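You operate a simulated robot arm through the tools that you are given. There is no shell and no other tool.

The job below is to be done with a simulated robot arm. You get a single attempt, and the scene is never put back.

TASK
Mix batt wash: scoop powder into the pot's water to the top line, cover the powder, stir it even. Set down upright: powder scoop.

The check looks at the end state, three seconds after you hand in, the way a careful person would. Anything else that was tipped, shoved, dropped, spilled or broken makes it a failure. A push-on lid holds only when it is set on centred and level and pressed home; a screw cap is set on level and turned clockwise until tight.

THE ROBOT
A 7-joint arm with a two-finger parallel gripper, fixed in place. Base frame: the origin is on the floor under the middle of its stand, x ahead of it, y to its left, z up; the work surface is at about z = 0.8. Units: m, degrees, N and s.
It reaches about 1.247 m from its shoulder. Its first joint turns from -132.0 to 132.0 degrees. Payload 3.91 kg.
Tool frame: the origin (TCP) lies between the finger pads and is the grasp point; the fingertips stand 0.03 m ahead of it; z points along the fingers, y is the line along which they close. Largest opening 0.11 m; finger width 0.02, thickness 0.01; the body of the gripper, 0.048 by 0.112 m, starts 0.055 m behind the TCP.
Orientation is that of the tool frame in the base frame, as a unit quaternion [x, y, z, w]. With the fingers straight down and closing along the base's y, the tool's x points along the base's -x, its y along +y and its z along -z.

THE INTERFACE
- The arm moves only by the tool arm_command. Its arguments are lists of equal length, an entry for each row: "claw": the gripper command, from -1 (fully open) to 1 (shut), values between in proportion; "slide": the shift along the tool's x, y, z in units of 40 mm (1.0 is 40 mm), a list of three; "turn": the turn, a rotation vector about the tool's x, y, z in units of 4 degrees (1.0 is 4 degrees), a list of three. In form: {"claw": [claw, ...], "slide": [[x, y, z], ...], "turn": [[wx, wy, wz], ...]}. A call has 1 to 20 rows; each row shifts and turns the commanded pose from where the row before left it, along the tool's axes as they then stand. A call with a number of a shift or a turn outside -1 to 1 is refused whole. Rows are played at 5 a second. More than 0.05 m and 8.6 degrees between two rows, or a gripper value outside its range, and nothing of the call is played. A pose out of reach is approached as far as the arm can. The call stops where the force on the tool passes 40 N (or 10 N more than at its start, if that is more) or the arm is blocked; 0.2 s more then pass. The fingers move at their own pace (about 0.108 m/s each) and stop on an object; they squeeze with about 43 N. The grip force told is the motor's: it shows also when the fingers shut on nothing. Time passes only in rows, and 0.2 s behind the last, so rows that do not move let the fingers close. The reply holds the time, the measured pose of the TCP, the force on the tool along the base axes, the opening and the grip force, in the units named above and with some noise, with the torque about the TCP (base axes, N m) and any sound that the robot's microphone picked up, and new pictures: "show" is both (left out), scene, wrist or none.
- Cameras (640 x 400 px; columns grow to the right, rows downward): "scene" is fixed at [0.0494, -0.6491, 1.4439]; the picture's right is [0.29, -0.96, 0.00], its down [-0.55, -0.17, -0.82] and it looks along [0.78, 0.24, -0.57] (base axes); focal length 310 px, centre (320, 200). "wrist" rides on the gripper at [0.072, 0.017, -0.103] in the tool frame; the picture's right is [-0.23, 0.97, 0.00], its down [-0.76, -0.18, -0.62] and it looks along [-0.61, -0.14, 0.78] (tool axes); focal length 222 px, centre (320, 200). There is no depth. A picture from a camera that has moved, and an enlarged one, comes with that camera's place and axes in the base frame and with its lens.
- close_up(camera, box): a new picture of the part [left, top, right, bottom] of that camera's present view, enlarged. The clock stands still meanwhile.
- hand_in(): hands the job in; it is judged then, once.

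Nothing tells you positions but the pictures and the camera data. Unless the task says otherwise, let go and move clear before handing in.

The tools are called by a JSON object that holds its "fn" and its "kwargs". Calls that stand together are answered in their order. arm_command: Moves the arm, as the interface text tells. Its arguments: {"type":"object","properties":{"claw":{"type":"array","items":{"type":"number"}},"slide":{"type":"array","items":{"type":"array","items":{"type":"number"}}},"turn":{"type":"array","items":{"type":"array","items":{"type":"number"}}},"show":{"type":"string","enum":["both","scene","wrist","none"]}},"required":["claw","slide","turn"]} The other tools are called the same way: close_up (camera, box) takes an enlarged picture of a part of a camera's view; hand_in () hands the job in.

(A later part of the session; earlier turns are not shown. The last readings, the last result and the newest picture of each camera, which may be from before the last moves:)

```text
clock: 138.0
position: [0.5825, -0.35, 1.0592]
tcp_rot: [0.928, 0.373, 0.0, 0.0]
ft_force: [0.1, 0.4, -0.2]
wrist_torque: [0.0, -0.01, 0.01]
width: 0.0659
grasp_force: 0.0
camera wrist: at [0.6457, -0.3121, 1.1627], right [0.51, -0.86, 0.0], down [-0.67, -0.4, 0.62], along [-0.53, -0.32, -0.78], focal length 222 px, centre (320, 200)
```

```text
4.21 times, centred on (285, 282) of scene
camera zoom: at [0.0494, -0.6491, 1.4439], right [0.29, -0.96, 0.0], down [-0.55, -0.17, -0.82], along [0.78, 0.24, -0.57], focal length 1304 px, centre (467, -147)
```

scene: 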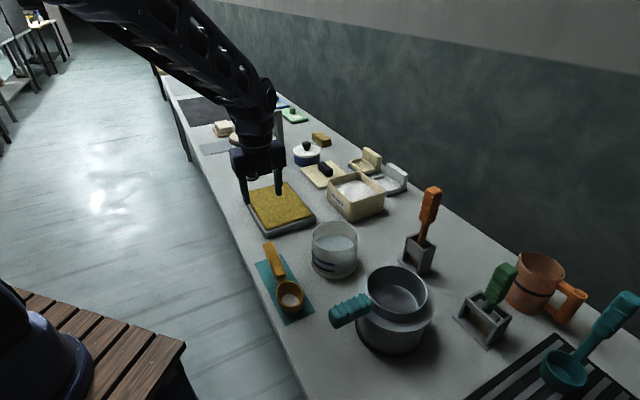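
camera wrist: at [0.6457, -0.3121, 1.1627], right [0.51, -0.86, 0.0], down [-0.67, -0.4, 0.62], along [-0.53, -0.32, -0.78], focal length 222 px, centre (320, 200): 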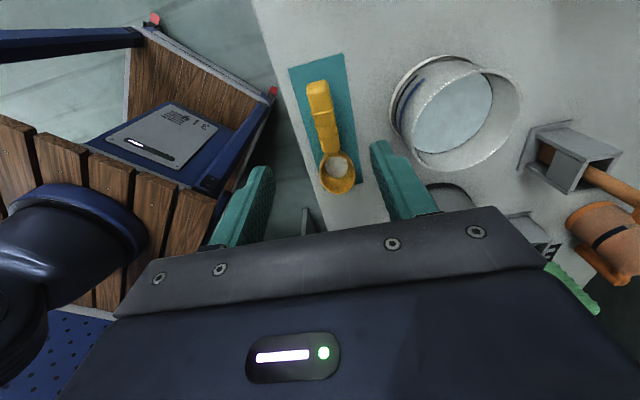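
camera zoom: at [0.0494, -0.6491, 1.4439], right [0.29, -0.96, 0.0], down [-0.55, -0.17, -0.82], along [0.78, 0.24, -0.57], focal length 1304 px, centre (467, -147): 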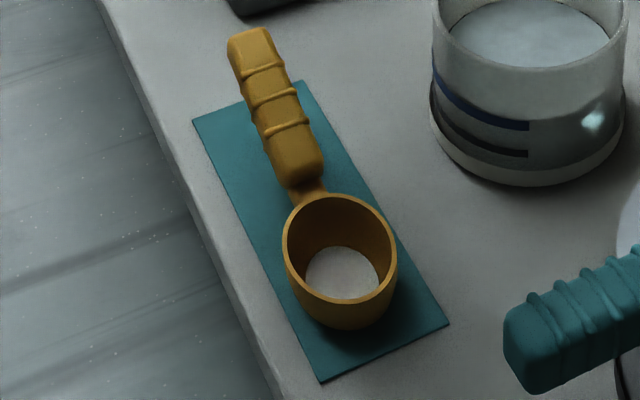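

The scoop stands upright on its mat. Next is the orange stirring paddle: its handle is vertical at about (0.698, -0.726), top at z≈1.054. I go above it to look.

{"fn": "arm_command", "kwargs": {"claw": [-0.5, -0.5, -0.5, -0.5, -0.5, -0.5, -0.5, -0.5, -0.5, -0.5, -0.5, -0.5, -0.5], "slide": [[0, 0, -1], [0, 0, -1], [0, 0, -1], [-0.493, 0.973, 0], [-0.493, 0.973, 0], [-0.493, 0.973, 0], [-0.493, 0.973, 0], [-0.493, 0.973, 0], [-0.493, 0.973, 0], [-0.493, 0.973, 0], [-0.493, 0.973, 0], [-0.493, 0.973, 0], [0, 0, 0]], "turn": [[0, 0, 0], [0, 0, 0], [0, 0, 0], [0, 0, 0], [0, 0, 0], [0, 0, 0], [0, 0, 0], [0, 0, 0], [0, 0, 0], [0, 0, 0], [0, 0, 0], [0, 0, 0], [0, 0, 0]], "show": "both"}}

{"fn": "close_up", "kwargs": {"camera": "wrist", "box": [220, 40, 420, 240]}}

{"fn": "close_up", "kwargs": {"camera": "scene", "box": [350, 100, 470, 280]}}

```text
clock: 140.8
position: [0.699, -0.7261, 1.1773]
tcp_rot: [0.927, 0.374, 0.002, 0.0]
ft_force: [0.0, 0.3, 0.9]
wrist_torque: [0.01, -0.02, 0.03]
width: 0.0826
grasp_force: 0.0
camera wrist: at [0.7617, -0.6881, 1.2823], right [0.51, -0.86, 0.0], down [-0.67, -0.4, 0.62], along [-0.53, -0.32, -0.78], focal length 222 px, centre (320, 200)
```

scene: 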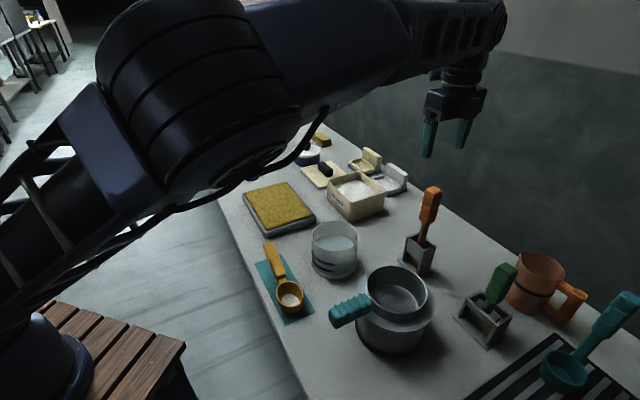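
wrist: 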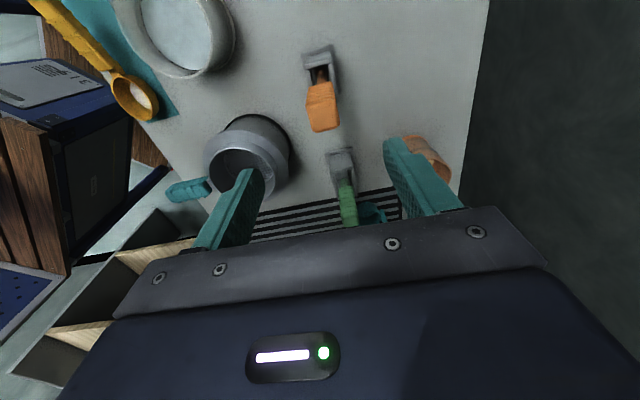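

```text
2.00 times, centred on (320, 140) of wrist
camera zoom: at [0.7617, -0.6881, 1.2823], right [0.51, -0.86, 0.0], down [-0.67, -0.4, 0.62], along [-0.53, -0.32, -0.78], focal length 444 px, centre (320, 320)
```

zoom: 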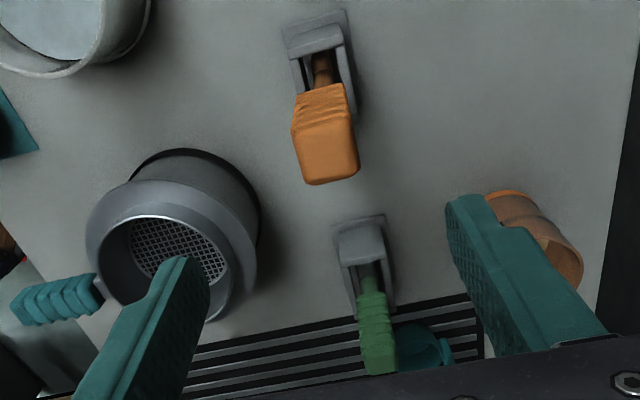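

```text
2.22 times, centred on (410, 190) of scene
camera zoom: at [0.0494, -0.6491, 1.4439], right [0.29, -0.96, 0.0], down [-0.55, -0.17, -0.82], along [0.78, 0.24, -0.57], focal length 688 px, centre (120, 222)
```

zoom: 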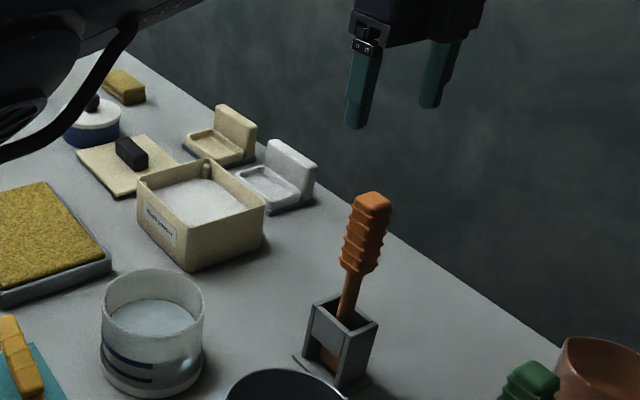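

The handle lies centred and its faces are parallel to the fingers, so I shift 4 mm and descend onto it, then close.

{"fn": "arm_command", "kwargs": {"claw": [-0.5, -0.5, -0.5, -0.5, -0.5, -0.5, -0.5, 0, 0.5, 1, 1, 1, 1], "slide": [[0, 0.1, 0.5], [0, 0, 0.8], [0, 0, 0.8], [0, 0, 0.8], [0, 0, 0.7], [0, 0, 0.43], [0, 0, 0], [0, 0, 0], [0, 0, 0], [0, 0, 0], [0, 0, 0], [0, 0, 0], [0, 0, 0]], "turn": [[0, 0, 0], [0, 0, 0], [0, 0, 0], [0, 0, 0], [0, 0, 0], [0, 0, 0], [0, 0, 0], [0, 0, 0], [0, 0, 0], [0, 0, 0], [0, 0, 0], [0, 0, 0], [0, 0, 0]], "show": "both"}}

{"fn": "close_up", "kwargs": {"camera": "scene", "box": [370, 130, 470, 290]}}

```text
clock: 143.6
position: [0.7008, -0.7272, 1.0176]
tcp_rot: [0.928, 0.373, 0.0, -0.001]
ft_force: [-0.3, -1.2, 0.2]
wrist_torque: [-0.03, 0.0, -0.02]
width: 0.0295
grasp_force: 43.4
camera wrist: at [0.7641, -0.689, 1.1209], right [0.51, -0.86, 0.0], down [-0.67, -0.4, 0.62], along [-0.53, -0.32, -0.78], focal length 222 px, centre (320, 200)
```

scene: 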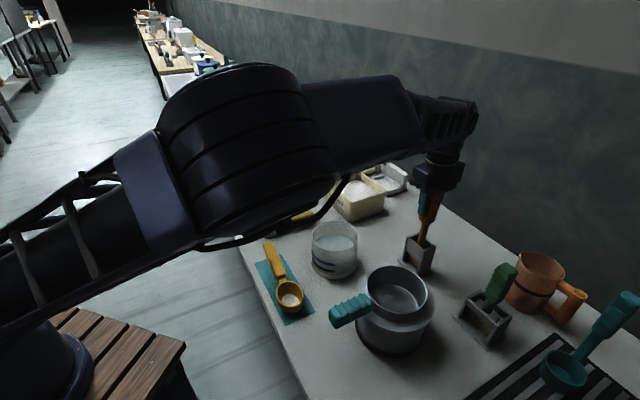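
wrist: 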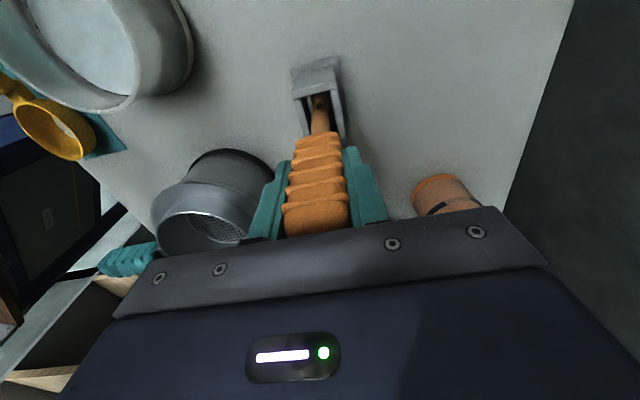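

```text
2.50 times, centred on (420, 210) of scene
camera zoom: at [0.0494, -0.6491, 1.4439], right [0.29, -0.96, 0.0], down [-0.55, -0.17, -0.82], along [0.78, 0.24, -0.57], focal length 774 px, centre (70, 175)
```

zoom: 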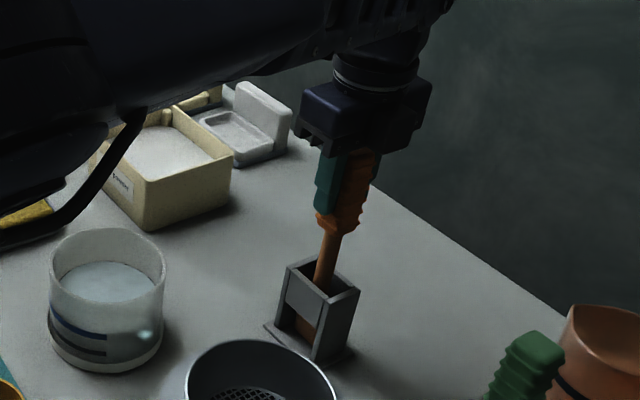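

The paddle is gripped (29.5 mm). I lift slowly and check that it comes free of the holder.

{"fn": "arm_command", "kwargs": {"claw": [1, 1, 1, 1, 1, 1, 1, 1, 1], "slide": [[0, 0, -0.15], [0, 0, -0.25], [0, 0, -0.3], [0, 0, -0.3], [0, 0, -0.4], [0, 0, -0.4], [0, 0, -0.4], [0, 0, -0.3], [0, 0, 0]], "turn": [[0, 0, 0], [0, 0, 0], [0, 0, 0], [0, 0, 0], [0, 0, 0], [0, 0, 0], [0, 0, 0], [0, 0, 0], [0, 0, 0]], "show": "both"}}

{"fn": "close_up", "kwargs": {"camera": "scene", "box": [370, 130, 470, 290]}}

```text
clock: 145.6
position: [0.7007, -0.7272, 1.117]
tcp_rot: [0.928, 0.374, 0.001, 0.0]
ft_force: [-0.7, -0.7, -0.3]
wrist_torque: [0.01, -0.01, 0.01]
width: 0.0299
grasp_force: 42.9
camera wrist: at [0.7641, -0.6897, 1.2207], right [0.51, -0.86, 0.0], down [-0.67, -0.4, 0.62], along [-0.53, -0.32, -0.78], focal length 222 px, centre (320, 200)
```

scene: 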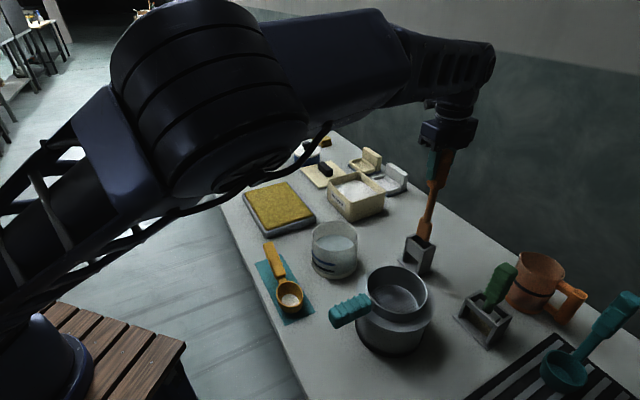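
wrist: 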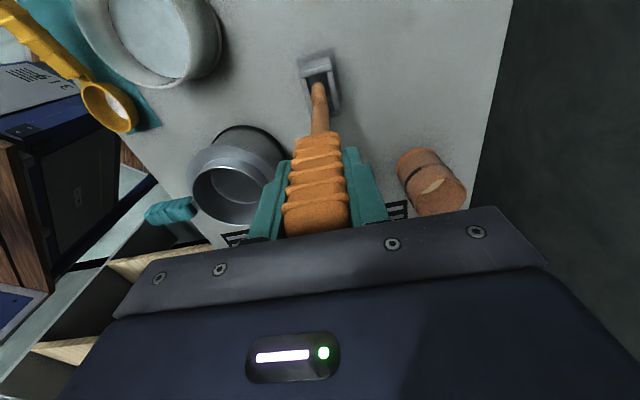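

```text
2.50 times, centred on (420, 210) of scene
camera zoom: at [0.0494, -0.6491, 1.4439], right [0.29, -0.96, 0.0], down [-0.55, -0.17, -0.82], along [0.78, 0.24, -0.57], focal length 774 px, centre (70, 175)
```

zoom: 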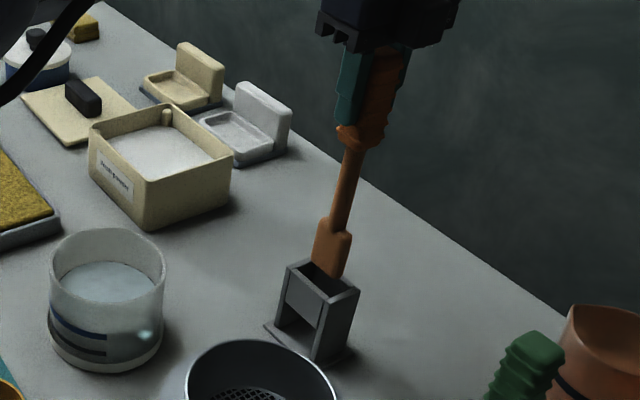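

{"fn": "arm_command", "kwargs": {"claw": [1, 1, 1, 1, 1], "slide": [[0, 0, -0.4], [0, 0, -0.5], [0, 0, -0.6], [0, 0, -0.5], [0, 0, 0]], "turn": [[0, 0, 0], [0, 0, 0], [0, 0, 0], [0, 0, 0], [0, 0, 0]], "show": "both"}}

{"fn": "close_up", "kwargs": {"camera": "scene", "box": [380, 110, 480, 290]}}

{"fn": "close_up", "kwargs": {"camera": "wrist", "box": [250, 40, 390, 180]}}

```text
clock: 146.8
position: [0.7015, -0.7263, 1.1977]
tcp_rot: [0.928, 0.373, 0.0, 0.0]
ft_force: [-0.1, -0.1, -1.0]
wrist_torque: [0.0, 0.0, 0.0]
width: 0.0296
grasp_force: 42.8
camera wrist: at [0.7638, -0.6892, 1.3013], right [0.51, -0.86, 0.0], down [-0.67, -0.4, 0.62], along [-0.53, -0.32, -0.78], focal length 222 px, centre (320, 200)
```

scene: 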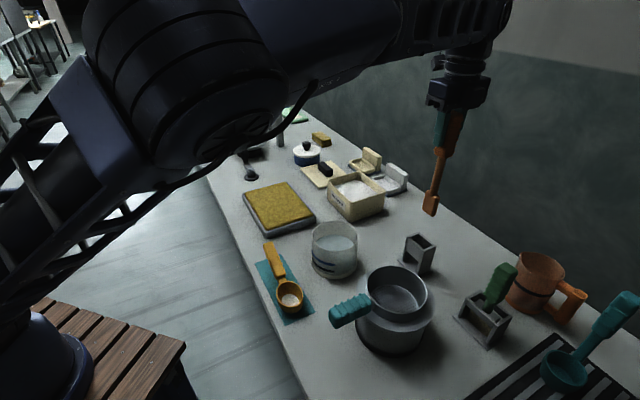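
wrist: 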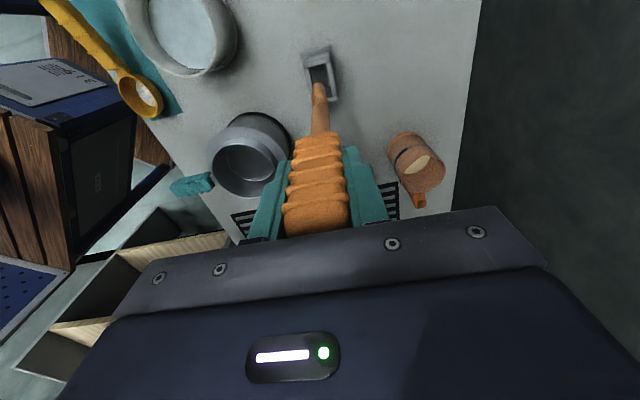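

```text
2.22 times, centred on (430, 200) of scene
camera zoom: at [0.0494, -0.6491, 1.4439], right [0.29, -0.96, 0.0], down [-0.55, -0.17, -0.82], along [0.78, 0.24, -0.57], focal length 688 px, centre (76, 200)
```

zoom: 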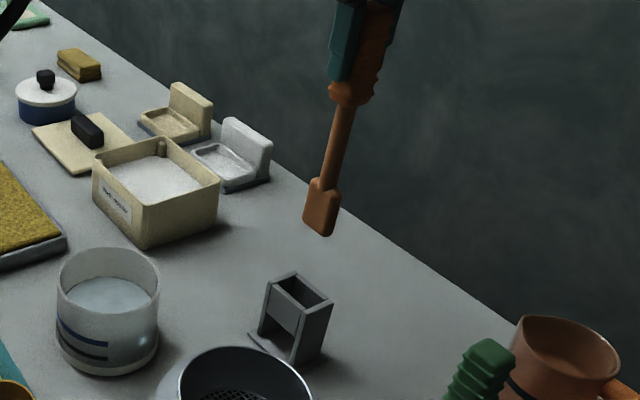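

```text
2.86 times, centred on (320, 110) of wrist
camera zoom: at [0.7638, -0.6892, 1.3013], right [0.51, -0.86, 0.0], down [-0.67, -0.4, 0.62], along [-0.53, -0.32, -0.78], focal length 635 px, centre (320, 457)
```

zoom: 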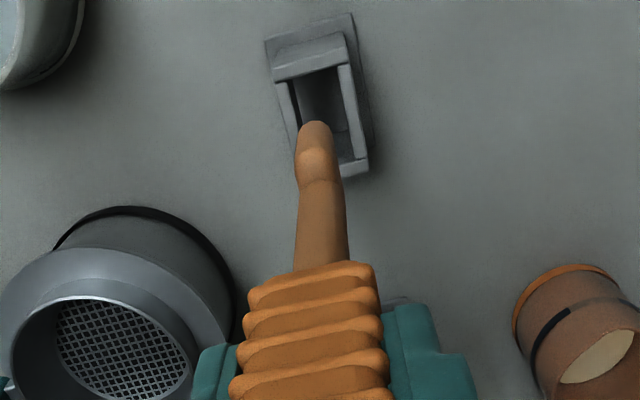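

The paddle is free, and its blade bottom is about 0.22 m below the TCP. I carry it over the pot's centre.

{"fn": "arm_command", "kwargs": {"claw": [1, 1, 1, 1, 1, 1, 1, 1], "slide": [[0.2, -0.35, 0], [0.47, -0.808, 0], [0.47, -0.808, 0], [0.47, -0.808, 0], [0.47, -0.808, 0], [0.47, -0.808, 0], [0.27, -0.46, 0], [0, 0, 0]], "turn": [[0, 0, 0], [0, 0, 0], [0, 0, 0], [0, 0, 0], [0, 0, 0], [0, 0, 0], [0, 0, 0], [0, 0, 0]], "show": "both"}}

{"fn": "close_up", "kwargs": {"camera": "wrist", "box": [250, 40, 390, 180]}}

{"fn": "close_up", "kwargs": {"camera": "scene", "box": [280, 150, 400, 290]}}

```text
clock: 148.6
position: [0.6478, -0.5099, 1.198]
tcp_rot: [0.927, 0.374, 0.001, 0.0]
ft_force: [0.6, 0.4, -1.2]
wrist_torque: [-0.05, -0.01, 0.0]
width: 0.0295
grasp_force: 43.1
camera wrist: at [0.7102, -0.472, 1.3011], right [0.51, -0.86, 0.0], down [-0.67, -0.4, 0.62], along [-0.53, -0.32, -0.78], focal length 222 px, centre (320, 200)
```

scene: 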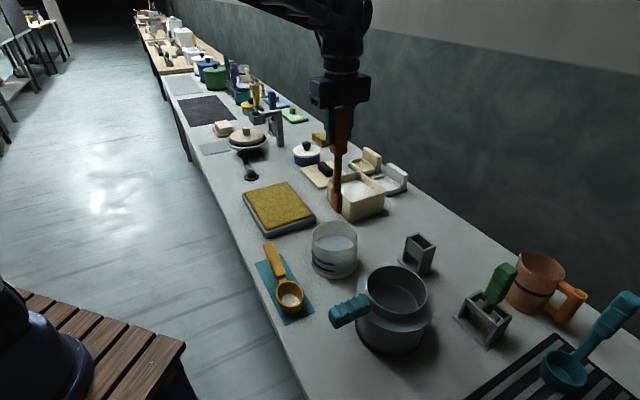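
wrist: 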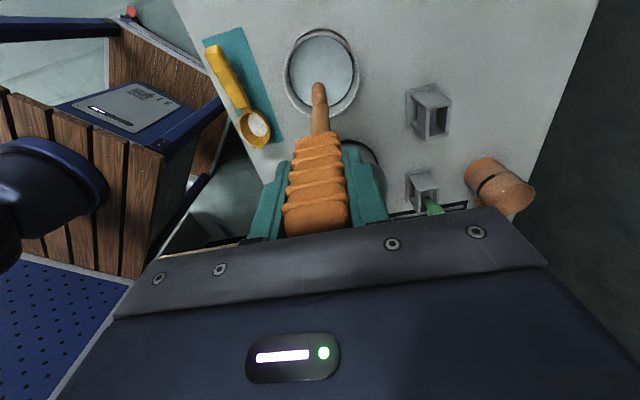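

```text
2.86 times, centred on (320, 110) of wrist
camera zoom: at [0.7102, -0.472, 1.3011], right [0.51, -0.86, 0.0], down [-0.67, -0.4, 0.62], along [-0.53, -0.32, -0.78], focal length 635 px, centre (320, 457)
```

zoom: 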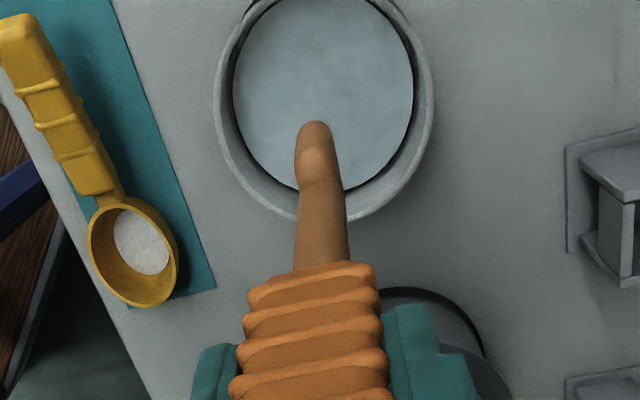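

```text
2.86 times, centred on (340, 220) of scene
camera zoom: at [0.0494, -0.6491, 1.4439], right [0.29, -0.96, 0.0], down [-0.55, -0.17, -0.82], along [0.78, 0.24, -0.57], focal length 885 px, centre (263, 143)
```

zoom: 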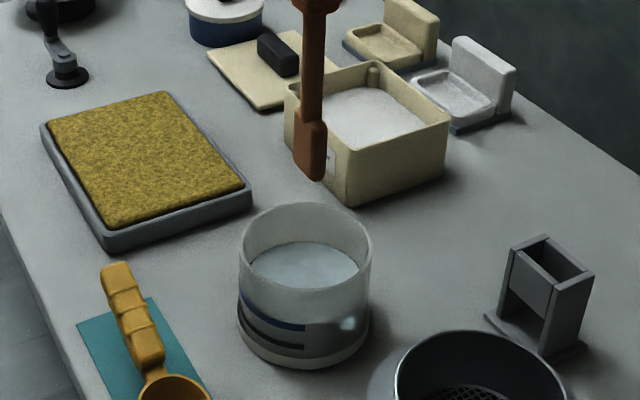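

The blade is centred over the pot. I lower it into the liquid.

{"fn": "arm_command", "kwargs": {"claw": [1, 1, 1, 1, 1, 1, 1, 1, 1, 1], "slide": [[0.05, 0, 0.4], [0, 0, 0.5], [0, 0, 0.5], [0, 0, 0.5], [0, 0, 0.5], [0, 0, 0.4], [0, 0, 0.4], [0, 0, 0.3], [0, 0, 0.2], [0, 0, 0]], "turn": [[0, 0, 0], [0, 0, 0], [0, 0, 0], [0, 0, 0], [0, 0, 0], [0, 0, 0], [0, 0, 0], [0, 0, 0], [0, 0, 0], [0, 0, 0]], "show": "both"}}

{"fn": "close_up", "kwargs": {"camera": "scene", "box": [290, 150, 380, 290]}}

{"fn": "close_up", "kwargs": {"camera": "wrist", "box": [240, 10, 400, 180]}}

```text
clock: 150.8
position: [0.6491, -0.5071, 1.0491]
tcp_rot: [0.928, 0.374, 0.001, 0.0]
ft_force: [-0.2, 0.0, -0.8]
wrist_torque: [-0.01, 0.0, 0.03]
width: 0.0296
grasp_force: 43.3
camera wrist: at [0.7125, -0.4704, 1.1533], right [0.51, -0.86, 0.0], down [-0.67, -0.4, 0.62], along [-0.53, -0.32, -0.78], focal length 222 px, centre (320, 200)
```

scene: 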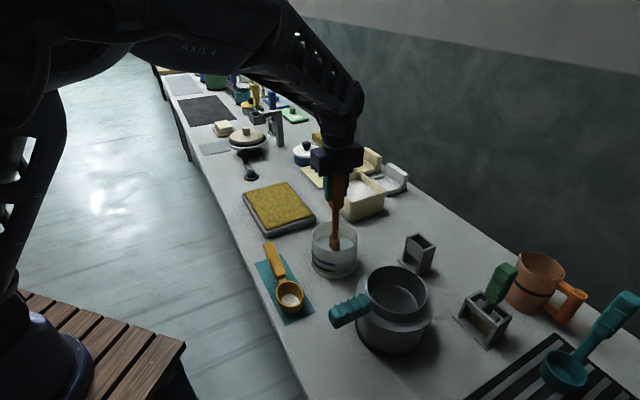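
wrist: 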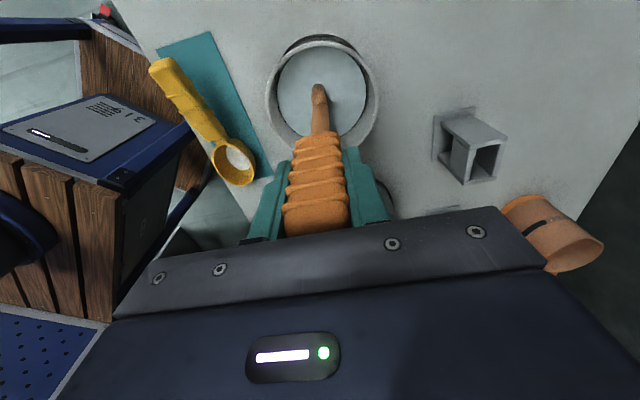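

```text
2.86 times, centred on (335, 220) of scene
camera zoom: at [0.0494, -0.6491, 1.4439], right [0.29, -0.96, 0.0], down [-0.55, -0.17, -0.82], along [0.78, 0.24, -0.57], focal length 885 px, centre (277, 143)
```

zoom: 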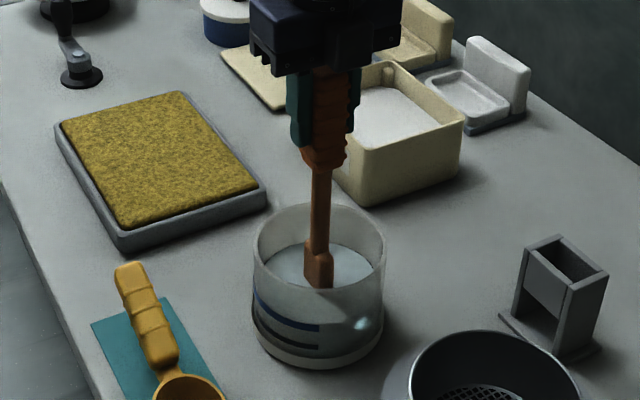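

```text
2.35 times, centred on (320, 95) of wrist
camera zoom: at [0.7125, -0.4704, 1.1533], right [0.51, -0.86, 0.0], down [-0.67, -0.4, 0.62], along [-0.53, -0.32, -0.78], focal length 523 px, centre (320, 447)
```

zoom: 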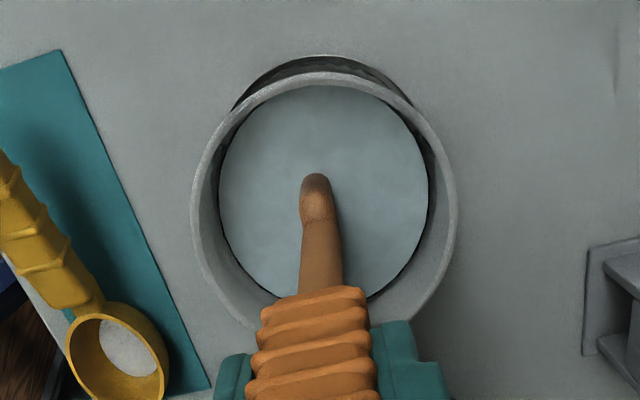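

The blade is in the liquid near the centre. I lower it a little more and start stirring with one careful circle of 22 mm radius.

{"fn": "arm_command", "kwargs": {"claw": [1, 1, 1, 1, 1, 1, 1, 1, 1, 1, 1, 1], "slide": [[0, 0, 0.2], [0.55, 0, 0], [-0.105, 0.323, 0], [-0.275, 0.2, 0], [-0.34, 0, 0], [-0.275, -0.2, 0], [-0.105, -0.323, 0], [0.105, -0.323, 0], [0.275, -0.2, 0], [0.34, 0, 0], [0.275, 0.2, 0], [0.105, 0.323, 0]], "turn": [[0, 0, 0], [0, 0, 0], [0, 0, 0], [0, 0, 0], [0, 0, 0], [0, 0, 0], [0, 0, 0], [0, 0, 0], [0, 0, 0], [0, 0, 0], [0, 0, 0], [0, 0, 0]], "show": "both"}}

{"fn": "close_up", "kwargs": {"camera": "wrist", "box": [240, 10, 400, 180]}}

{"fn": "close_up", "kwargs": {"camera": "scene", "box": [290, 200, 380, 290]}}

```text
clock: 153.4
position: [0.6647, -0.4928, 1.0406]
tcp_rot: [0.927, 0.374, 0.0, 0.0]
ft_force: [0.7, -0.1, -1.4]
wrist_torque: [-0.02, 0.0, 0.0]
width: 0.0299
grasp_force: 42.8
camera wrist: at [0.7281, -0.4549, 1.1451], right [0.51, -0.86, 0.0], down [-0.67, -0.4, 0.62], along [-0.53, -0.32, -0.78], focal length 222 px, centre (320, 200)
```

scene: 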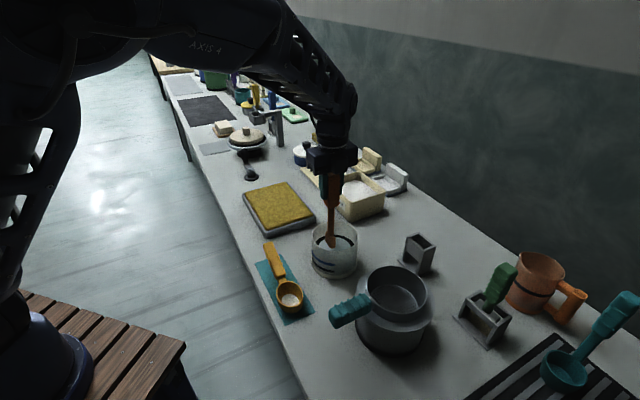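
wrist: 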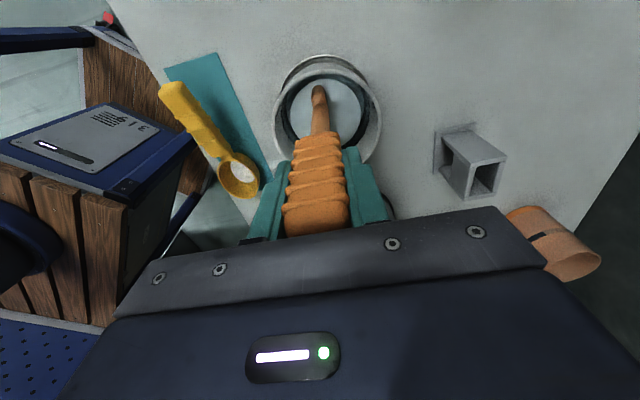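

```text
2.35 times, centred on (320, 95) of wrist
camera zoom: at [0.7281, -0.4549, 1.1451], right [0.51, -0.86, 0.0], down [-0.67, -0.4, 0.62], along [-0.53, -0.32, -0.78], focal length 523 px, centre (320, 447)
```

zoom: 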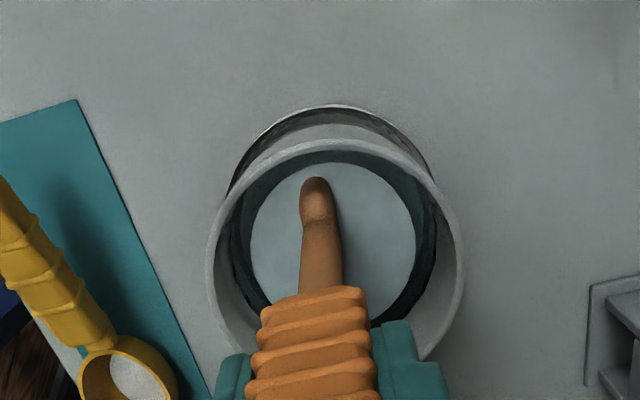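

```text
4.44 times, centred on (335, 245) of scene
camera zoom: at [0.0494, -0.6491, 1.4439], right [0.29, -0.96, 0.0], down [-0.55, -0.17, -0.82], along [0.78, 0.24, -0.57], focal length 1376 px, centre (253, 0)
```

zoom: 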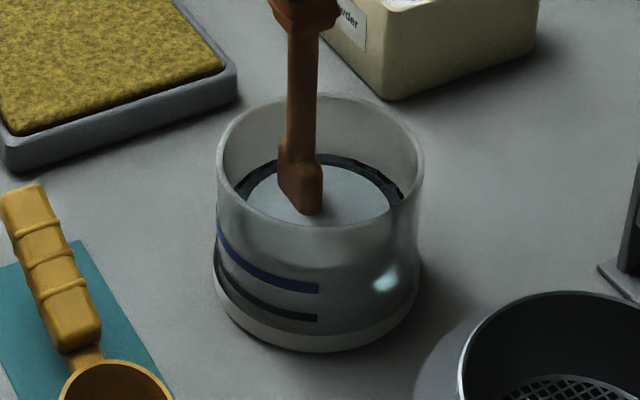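

Stirring is working: the pale unmixed disc has shrunk, leaving a dark mixed ring. I continue with more circles.

{"fn": "arm_command", "kwargs": {"claw": [1, 1, 1, 1, 1, 1, 1, 1, 1, 1, 1, 1, 1, 1, 1, 1, 1, 1, 1, 1], "slide": [[-0.105, 0.323, 0], [-0.275, 0.2, 0], [-0.34, 0, 0], [-0.275, -0.2, 0], [-0.105, -0.323, 0], [0.105, -0.323, 0], [0.275, -0.2, 0], [0.34, 0, 0], [0.275, 0.2, 0], [0.105, 0.323, 0], [-0.105, 0.323, 0], [-0.275, 0.2, 0], [-0.34, 0, 0], [-0.275, -0.2, 0], [-0.105, -0.323, 0], [0.105, -0.323, 0], [0.275, -0.2, 0], [0.34, 0, 0], [0.275, 0.2, 0], [0.105, 0.323, 0]], "turn": [[0, 0, 0], [0, 0, 0], [0, 0, 0], [0, 0, 0], [0, 0, 0], [0, 0, 0], [0, 0, 0], [0, 0, 0], [0, 0, 0], [0, 0, 0], [0, 0, 0], [0, 0, 0], [0, 0, 0], [0, 0, 0], [0, 0, 0], [0, 0, 0], [0, 0, 0], [0, 0, 0], [0, 0, 0], [0, 0, 0]], "show": "none"}}

{"fn": "close_up", "kwargs": {"camera": "wrist", "box": [240, 10, 400, 180]}}

{"fn": "close_up", "kwargs": {"camera": "scene", "box": [290, 200, 380, 290]}}

```text
clock: 157.6
position: [0.6655, -0.4927, 1.0418]
tcp_rot: [0.928, 0.374, 0.002, 0.0]
ft_force: [-0.6, 0.0, -0.5]
wrist_torque: [0.05, -0.03, 0.0]
width: 0.0299
grasp_force: 42.4
```

```text
2.35 times, centred on (320, 95) of wrist
camera zoom: at [0.7279, -0.4556, 1.1455], right [0.51, -0.86, 0.0], down [-0.67, -0.4, 0.62], along [-0.53, -0.32, -0.78], focal length 523 px, centre (320, 447)
```

zoom: 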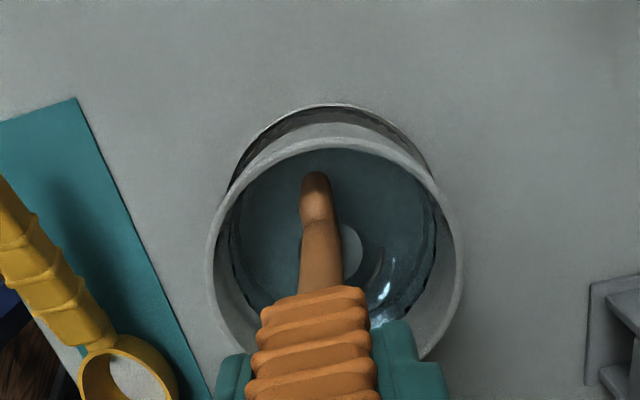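

```text
4.44 times, centred on (335, 245) of scene
camera zoom: at [0.0494, -0.6491, 1.4439], right [0.29, -0.96, 0.0], down [-0.55, -0.17, -0.82], along [0.78, 0.24, -0.57], focal length 1376 px, centre (253, 0)
```

zoom: 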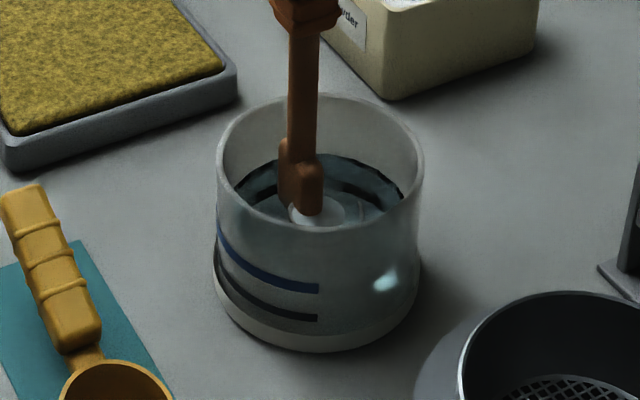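

The unmixed patch is almost gone. I do more turns to finish.

{"fn": "arm_command", "kwargs": {"claw": [1, 1, 1, 1, 1, 1, 1, 1, 1, 1, 1, 1, 1, 1, 1, 1, 1, 1, 1, 1], "slide": [[-0.105, 0.323, 0], [-0.275, 0.2, 0], [-0.34, 0, 0], [-0.275, -0.2, 0], [-0.105, -0.323, 0], [0.105, -0.323, 0], [0.275, -0.2, 0], [0.34, 0, 0], [0.275, 0.2, 0], [0.105, 0.323, 0], [-0.105, 0.323, 0], [-0.275, 0.2, 0], [-0.34, 0, 0], [-0.275, -0.2, 0], [-0.105, -0.323, 0], [0.105, -0.323, 0], [0.275, -0.2, 0], [0.34, 0, 0], [0.275, 0.2, 0], [0.105, 0.323, 0]], "turn": [[0, 0, 0], [0, 0, 0], [0, 0, 0], [0, 0, 0], [0, 0, 0], [0, 0, 0], [0, 0, 0], [0, 0, 0], [0, 0, 0], [0, 0, 0], [0, 0, 0], [0, 0, 0], [0, 0, 0], [0, 0, 0], [0, 0, 0], [0, 0, 0], [0, 0, 0], [0, 0, 0], [0, 0, 0], [0, 0, 0]], "show": "none"}}

{"fn": "close_up", "kwargs": {"camera": "wrist", "box": [240, 10, 400, 180]}}

{"fn": "close_up", "kwargs": {"camera": "scene", "box": [290, 200, 380, 290]}}

```text
clock: 161.8
position: [0.664, -0.491, 1.042]
tcp_rot: [0.927, 0.374, 0.001, 0.0]
ft_force: [-0.4, -0.1, -1.4]
wrist_torque: [0.03, -0.01, 0.03]
width: 0.0294
grasp_force: 43.4
```

```text
2.35 times, centred on (320, 95) of wrist
camera zoom: at [0.7279, -0.455, 1.1453], right [0.51, -0.86, 0.0], down [-0.67, -0.4, 0.62], along [-0.53, -0.32, -0.78], focal length 523 px, centre (320, 447)
```

zoom: 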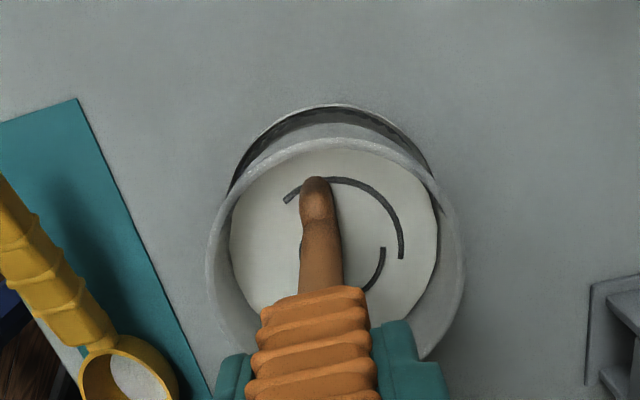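

```text
4.44 times, centred on (335, 245) of scene
camera zoom: at [0.0494, -0.6491, 1.4439], right [0.29, -0.96, 0.0], down [-0.55, -0.17, -0.82], along [0.78, 0.24, -0.57], focal length 1376 px, centre (253, 0)
```

zoom: 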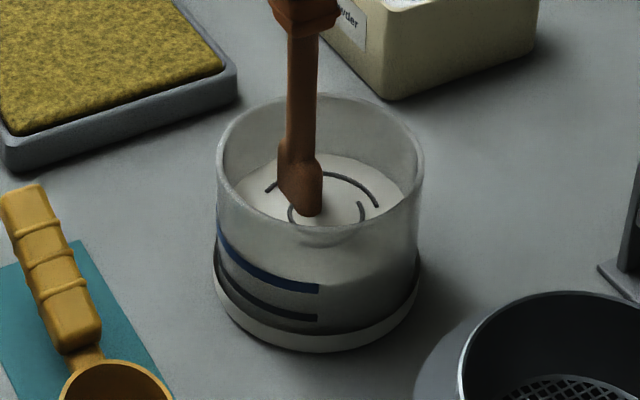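

The liquid has turned uniformly pale with swirl marks, which looks fully mixed. I add one more turn for certainty and end at the centre.

{"fn": "arm_command", "kwargs": {"claw": [1, 1, 1, 1, 1, 1, 1, 1, 1, 1, 1, 1], "slide": [[-0.105, 0.323, 0], [-0.275, 0.2, 0], [-0.34, 0, 0], [-0.275, -0.2, 0], [-0.105, -0.323, 0], [0.105, -0.323, 0], [0.275, -0.2, 0], [0.34, 0, 0], [0.275, 0.2, 0], [0.105, 0.323, 0], [-0.55, 0, 0], [0, 0, 0]], "turn": [[0, 0, 0], [0, 0, 0], [0, 0, 0], [0, 0, 0], [0, 0, 0], [0, 0, 0], [0, 0, 0], [0, 0, 0], [0, 0, 0], [0, 0, 0], [0, 0, 0], [0, 0, 0]], "show": "none"}}

{"fn": "close_up", "kwargs": {"camera": "wrist", "box": [240, 10, 400, 180]}}

{"fn": "close_up", "kwargs": {"camera": "scene", "box": [290, 200, 380, 290]}}

```text
clock: 164.4
position: [0.6497, -0.508, 1.0414]
tcp_rot: [0.927, 0.374, 0.001, -0.001]
ft_force: [-0.2, -0.9, -1.5]
wrist_torque: [-0.04, -0.01, 0.03]
width: 0.0297
grasp_force: 42.9
```

```text
2.35 times, centred on (320, 95) of wrist
camera zoom: at [0.7117, -0.4707, 1.145], right [0.51, -0.86, 0.0], down [-0.67, -0.4, 0.62], along [-0.53, -0.32, -0.78], focal length 523 px, centre (320, 447)
```

zoom: 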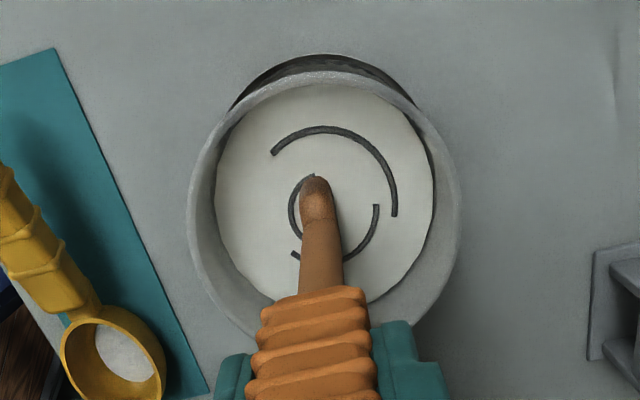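

```text
4.44 times, centred on (335, 245) of scene
camera zoom: at [0.0494, -0.6491, 1.4439], right [0.29, -0.96, 0.0], down [-0.55, -0.17, -0.82], along [0.78, 0.24, -0.57], focal length 1376 px, centre (253, 0)
```

zoom: 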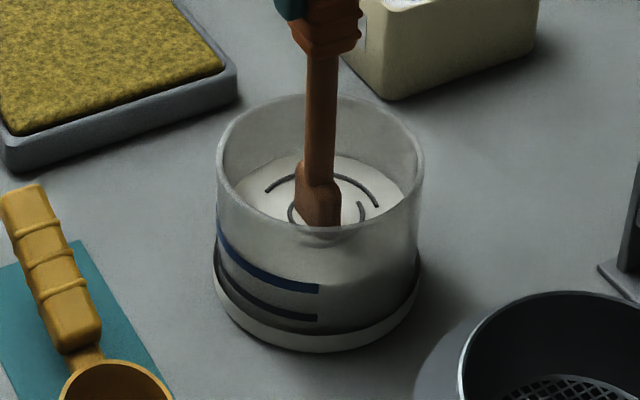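

The mix is even. I raise the paddle slowly out of the pot and pause above it so it can drip.

{"fn": "arm_command", "kwargs": {"claw": [1, 1, 1, 1, 1, 1, 1, 1, 1, 1, 1, 1, 1, 1, 1, 1], "slide": [[0, 0, -0.2], [0, 0, -0.3], [0, 0, -0.4], [0, 0, -0.4], [0, 0, -0.4], [0, 0, -0.4], [0, 0, -0.4], [0, 0, -0.2], [0, 0, 0], [0, 0, 0], [0, 0, 0], [0, 0, 0], [0, 0, 0], [0, 0, 0], [0, 0, 0], [0, 0, 0]], "turn": [[0, 0, 0], [0, 0, 0], [0, 0, 0], [0, 0, 0], [0, 0, 0], [0, 0, 0], [0, 0, 0], [0, 0, 0], [0, 0, 0], [0, 0, 0], [0, 0, 0], [0, 0, 0], [0, 0, 0], [0, 0, 0], [0, 0, 0], [0, 0, 0]], "show": "scene"}}

{"fn": "close_up", "kwargs": {"camera": "scene", "box": [290, 160, 380, 290]}}

{"fn": "close_up", "kwargs": {"camera": "scene", "box": [310, 250, 350, 280]}}

{"fn": "close_up", "kwargs": {"camera": "scene", "box": [315, 225, 355, 250]}}

```text
clock: 167.8
position: [0.649, -0.5072, 1.1487]
tcp_rot: [0.927, 0.374, 0.001, 0.0]
ft_force: [-0.9, 0.6, -1.1]
wrist_torque: [-0.01, 0.02, 0.0]
width: 0.0297
grasp_force: 42.7
```

scene: 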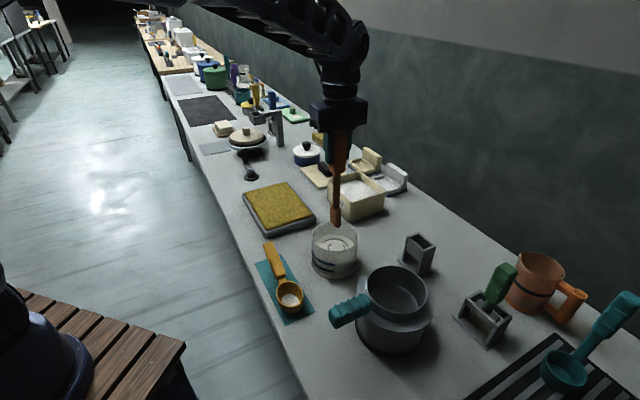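

```text
3.08 times, centred on (335, 225) of scene
camera zoom: at [0.0494, -0.6491, 1.4439], right [0.29, -0.96, 0.0], down [-0.55, -0.17, -0.82], along [0.78, 0.24, -0.57], focal length 953 px, centre (274, 123)
```

zoom: 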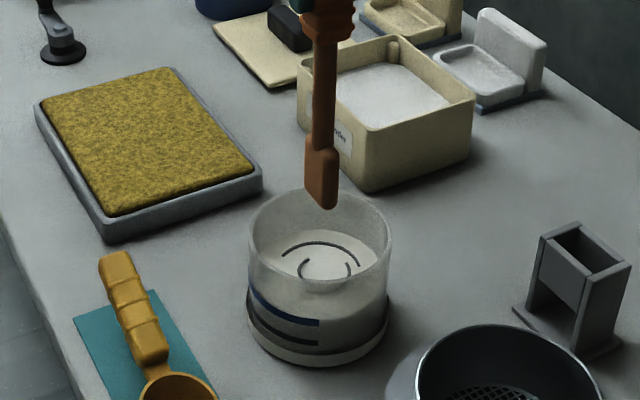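

```text
13.33 times, centred on (330, 265) of scene
camera zoom: at [0.0494, -0.6491, 1.4439], right [0.29, -0.96, 0.0], down [-0.55, -0.17, -0.82], along [0.78, 0.24, -0.57], focal length 4128 px, centre (187, -667)
```

zoom: 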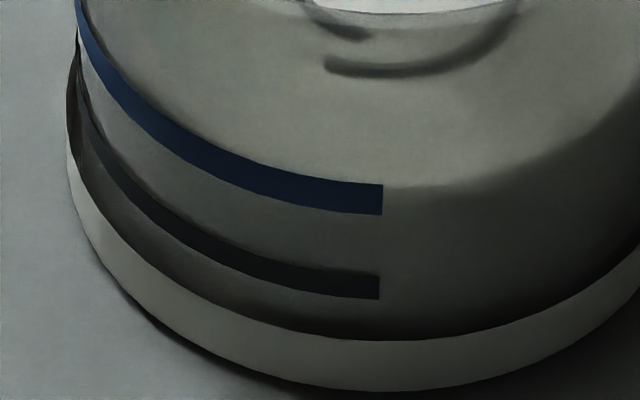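

```text
16.00 times, centred on (335, 238) of scene
camera zoom: at [0.0494, -0.6491, 1.4439], right [0.29, -0.96, 0.0], down [-0.55, -0.17, -0.82], along [0.78, 0.24, -0.57], focal length 4954 px, centre (80, -400)
```

zoom: 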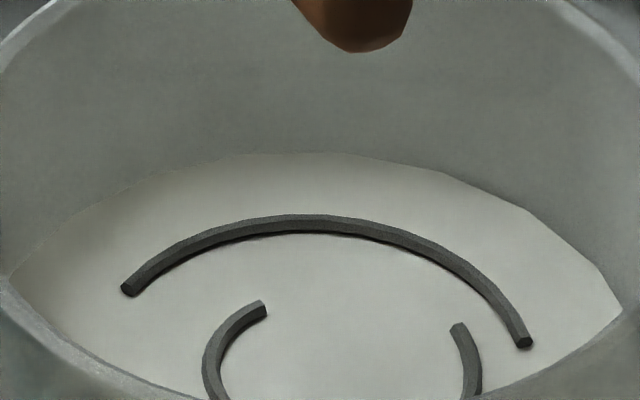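

The level still sits on the blue line. I can't tell whether the grey swirl marks mean "mixed" or leftover streaks, so I go back in and stir several more turns to see if they change.

{"fn": "arm_command", "kwargs": {"claw": [1, 1, 1, 1, 1, 1, 1, 1, 1, 1, 1, 1, 1, 1, 1, 1, 1, 1, 1, 1], "slide": [[0, 0, 0.5], [0, 0, 0.6], [0, 0, 0.6], [0, 0, 0.5], [0, 0, 0.3], [0, 0, 0.2], [0.55, 0, 0], [-0.105, 0.323, 0], [-0.275, 0.2, 0], [-0.34, 0, 0], [-0.275, -0.2, 0], [-0.105, -0.323, 0], [0.105, -0.323, 0], [0.275, -0.2, 0], [0.34, 0, 0], [0.275, 0.2, 0], [0.105, 0.323, 0], [0, 0, 0], [0, 0, 0], [0, 0, 0]], "turn": [[0, 0, 0], [0, 0, 0], [0, 0, 0], [0, 0, 0], [0, 0, 0], [0, 0, 0], [0, 0, 0], [0, 0, 0], [0, 0, 0], [0, 0, 0], [0, 0, 0], [0, 0, 0], [0, 0, 0], [0, 0, 0], [0, 0, 0], [0, 0, 0], [0, 0, 0], [0, 0, 0], [0, 0, 0], [0, 0, 0]], "show": "none"}}

{"fn": "arm_command", "kwargs": {"claw": [1, 1, 1, 1, 1, 1, 1, 1, 1, 1, 1, 1, 1, 1, 1, 1, 1, 1, 1, 1], "slide": [[-0.105, 0.323, 0], [-0.275, 0.2, 0], [-0.34, 0, 0], [-0.275, -0.2, 0], [-0.105, -0.323, 0], [0.105, -0.323, 0], [0.275, -0.2, 0], [0.34, 0, 0], [0.275, 0.2, 0], [0.105, 0.323, 0], [-0.105, 0.323, 0], [-0.275, 0.2, 0], [-0.34, 0, 0], [-0.275, -0.2, 0], [-0.105, -0.323, 0], [0.105, -0.323, 0], [0.275, -0.2, 0], [0.34, 0, 0], [0.275, 0.2, 0], [0.105, 0.323, 0]], "turn": [[0, 0, 0], [0, 0, 0], [0, 0, 0], [0, 0, 0], [0, 0, 0], [0, 0, 0], [0, 0, 0], [0, 0, 0], [0, 0, 0], [0, 0, 0], [0, 0, 0], [0, 0, 0], [0, 0, 0], [0, 0, 0], [0, 0, 0], [0, 0, 0], [0, 0, 0], [0, 0, 0], [0, 0, 0], [0, 0, 0]], "show": "none"}}

{"fn": "close_up", "kwargs": {"camera": "wrist", "box": [240, 10, 400, 180]}}

{"fn": "close_up", "kwargs": {"camera": "scene", "box": [290, 200, 380, 290]}}

```text
clock: 172.0
position: [0.664, -0.4928, 1.0411]
tcp_rot: [0.928, 0.374, 0.001, -0.001]
ft_force: [0.2, -0.3, -1.5]
wrist_torque: [0.02, -0.02, 0.01]
width: 0.0294
grasp_force: 43.0
```

```text
clock: 176.2
position: [0.6652, -0.4916, 1.0418]
tcp_rot: [0.927, 0.374, 0.002, -0.001]
ft_force: [0.0, -0.4, -0.6]
wrist_torque: [-0.01, -0.02, 0.04]
width: 0.0297
grasp_force: 43.4
```

```text
2.35 times, centred on (320, 95) of wrist
camera zoom: at [0.7281, -0.4552, 1.1455], right [0.51, -0.86, 0.0], down [-0.67, -0.4, 0.62], along [-0.53, -0.32, -0.78], focal length 523 px, centre (320, 447)
```

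zoom: 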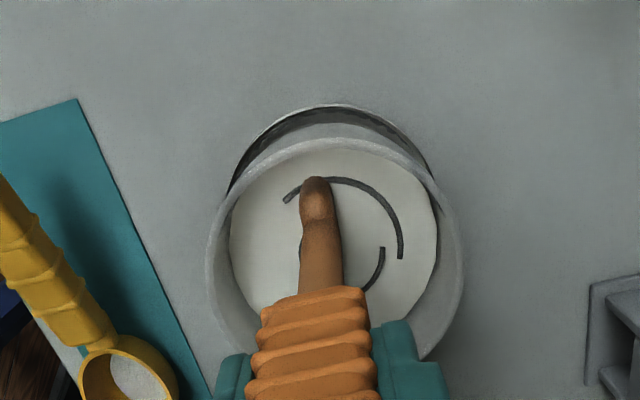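

```text
4.44 times, centred on (335, 245) of scene
camera zoom: at [0.0494, -0.6491, 1.4439], right [0.29, -0.96, 0.0], down [-0.55, -0.17, -0.82], along [0.78, 0.24, -0.57], focal length 1376 px, centre (253, 0)
```

zoom: 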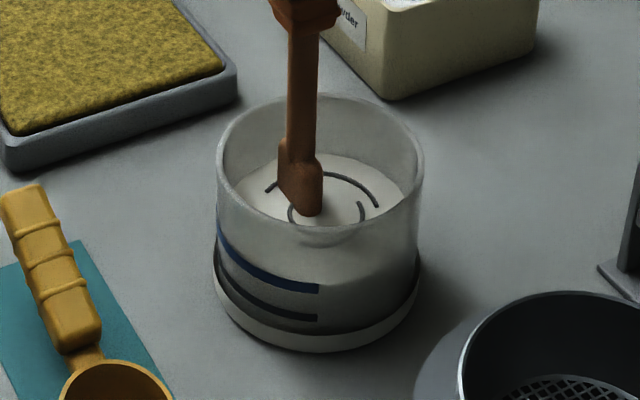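

The marks stay the same after three more turns, so this is the finished, even state. I centre the paddle, raise it out, let it drip, and head back to the holder.

{"fn": "arm_command", "kwargs": {"claw": [1, 1, 1, 1, 1, 1, 1, 1, 1, 1, 1, 1, 1, 1, 1, 1, 1, 1, 1, 1], "slide": [[-0.3, 0, 0], [-0.25, 0, 0], [0, 0, -0.3], [0, 0, -0.4], [0, 0, -0.4], [0, 0, -0.4], [0, 0, -0.4], [0, 0, -0.4], [0, 0, -0.4], [0, 0, 0], [0, 0, 0], [0, 0, 0], [0, 0, 0], [0, 0, 0], [0, 0, 0], [0, 0, -0.4], [0, 0, -0.4], [0, 0, -0.4], [0, 0, 0], [0, 0, 0]], "turn": [[0, 0, 0], [0, 0, 0], [0, 0, 0], [0, 0, 0], [0, 0, 0], [0, 0, 0], [0, 0, 0], [0, 0, 0], [0, 0, 0], [0, 0, 0], [0, 0, 0], [0, 0, 0], [0, 0, 0], [0, 0, 0], [0, 0, 0], [0, 0, 0], [0, 0, 0], [0, 0, 0], [0, 0, 0], [0, 0, 0]], "show": "none"}}

{"fn": "close_up", "kwargs": {"camera": "scene", "box": [290, 130, 380, 290]}}

```text
clock: 180.4
position: [0.6488, -0.507, 1.1976]
tcp_rot: [0.927, 0.375, 0.001, -0.001]
ft_force: [-0.5, -0.3, -0.9]
wrist_torque: [-0.01, -0.04, -0.01]
width: 0.0296
grasp_force: 43.0
```

```text
2.50 times, centred on (335, 210) of scene
camera zoom: at [0.0494, -0.6491, 1.4439], right [0.29, -0.96, 0.0], down [-0.55, -0.17, -0.82], along [0.78, 0.24, -0.57], focal length 774 px, centre (282, 175)
```

zoom: 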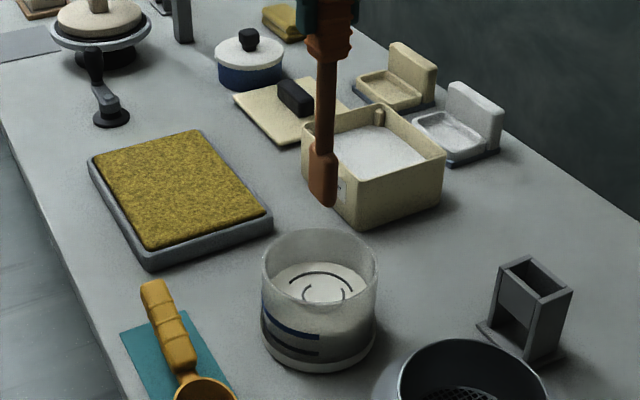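

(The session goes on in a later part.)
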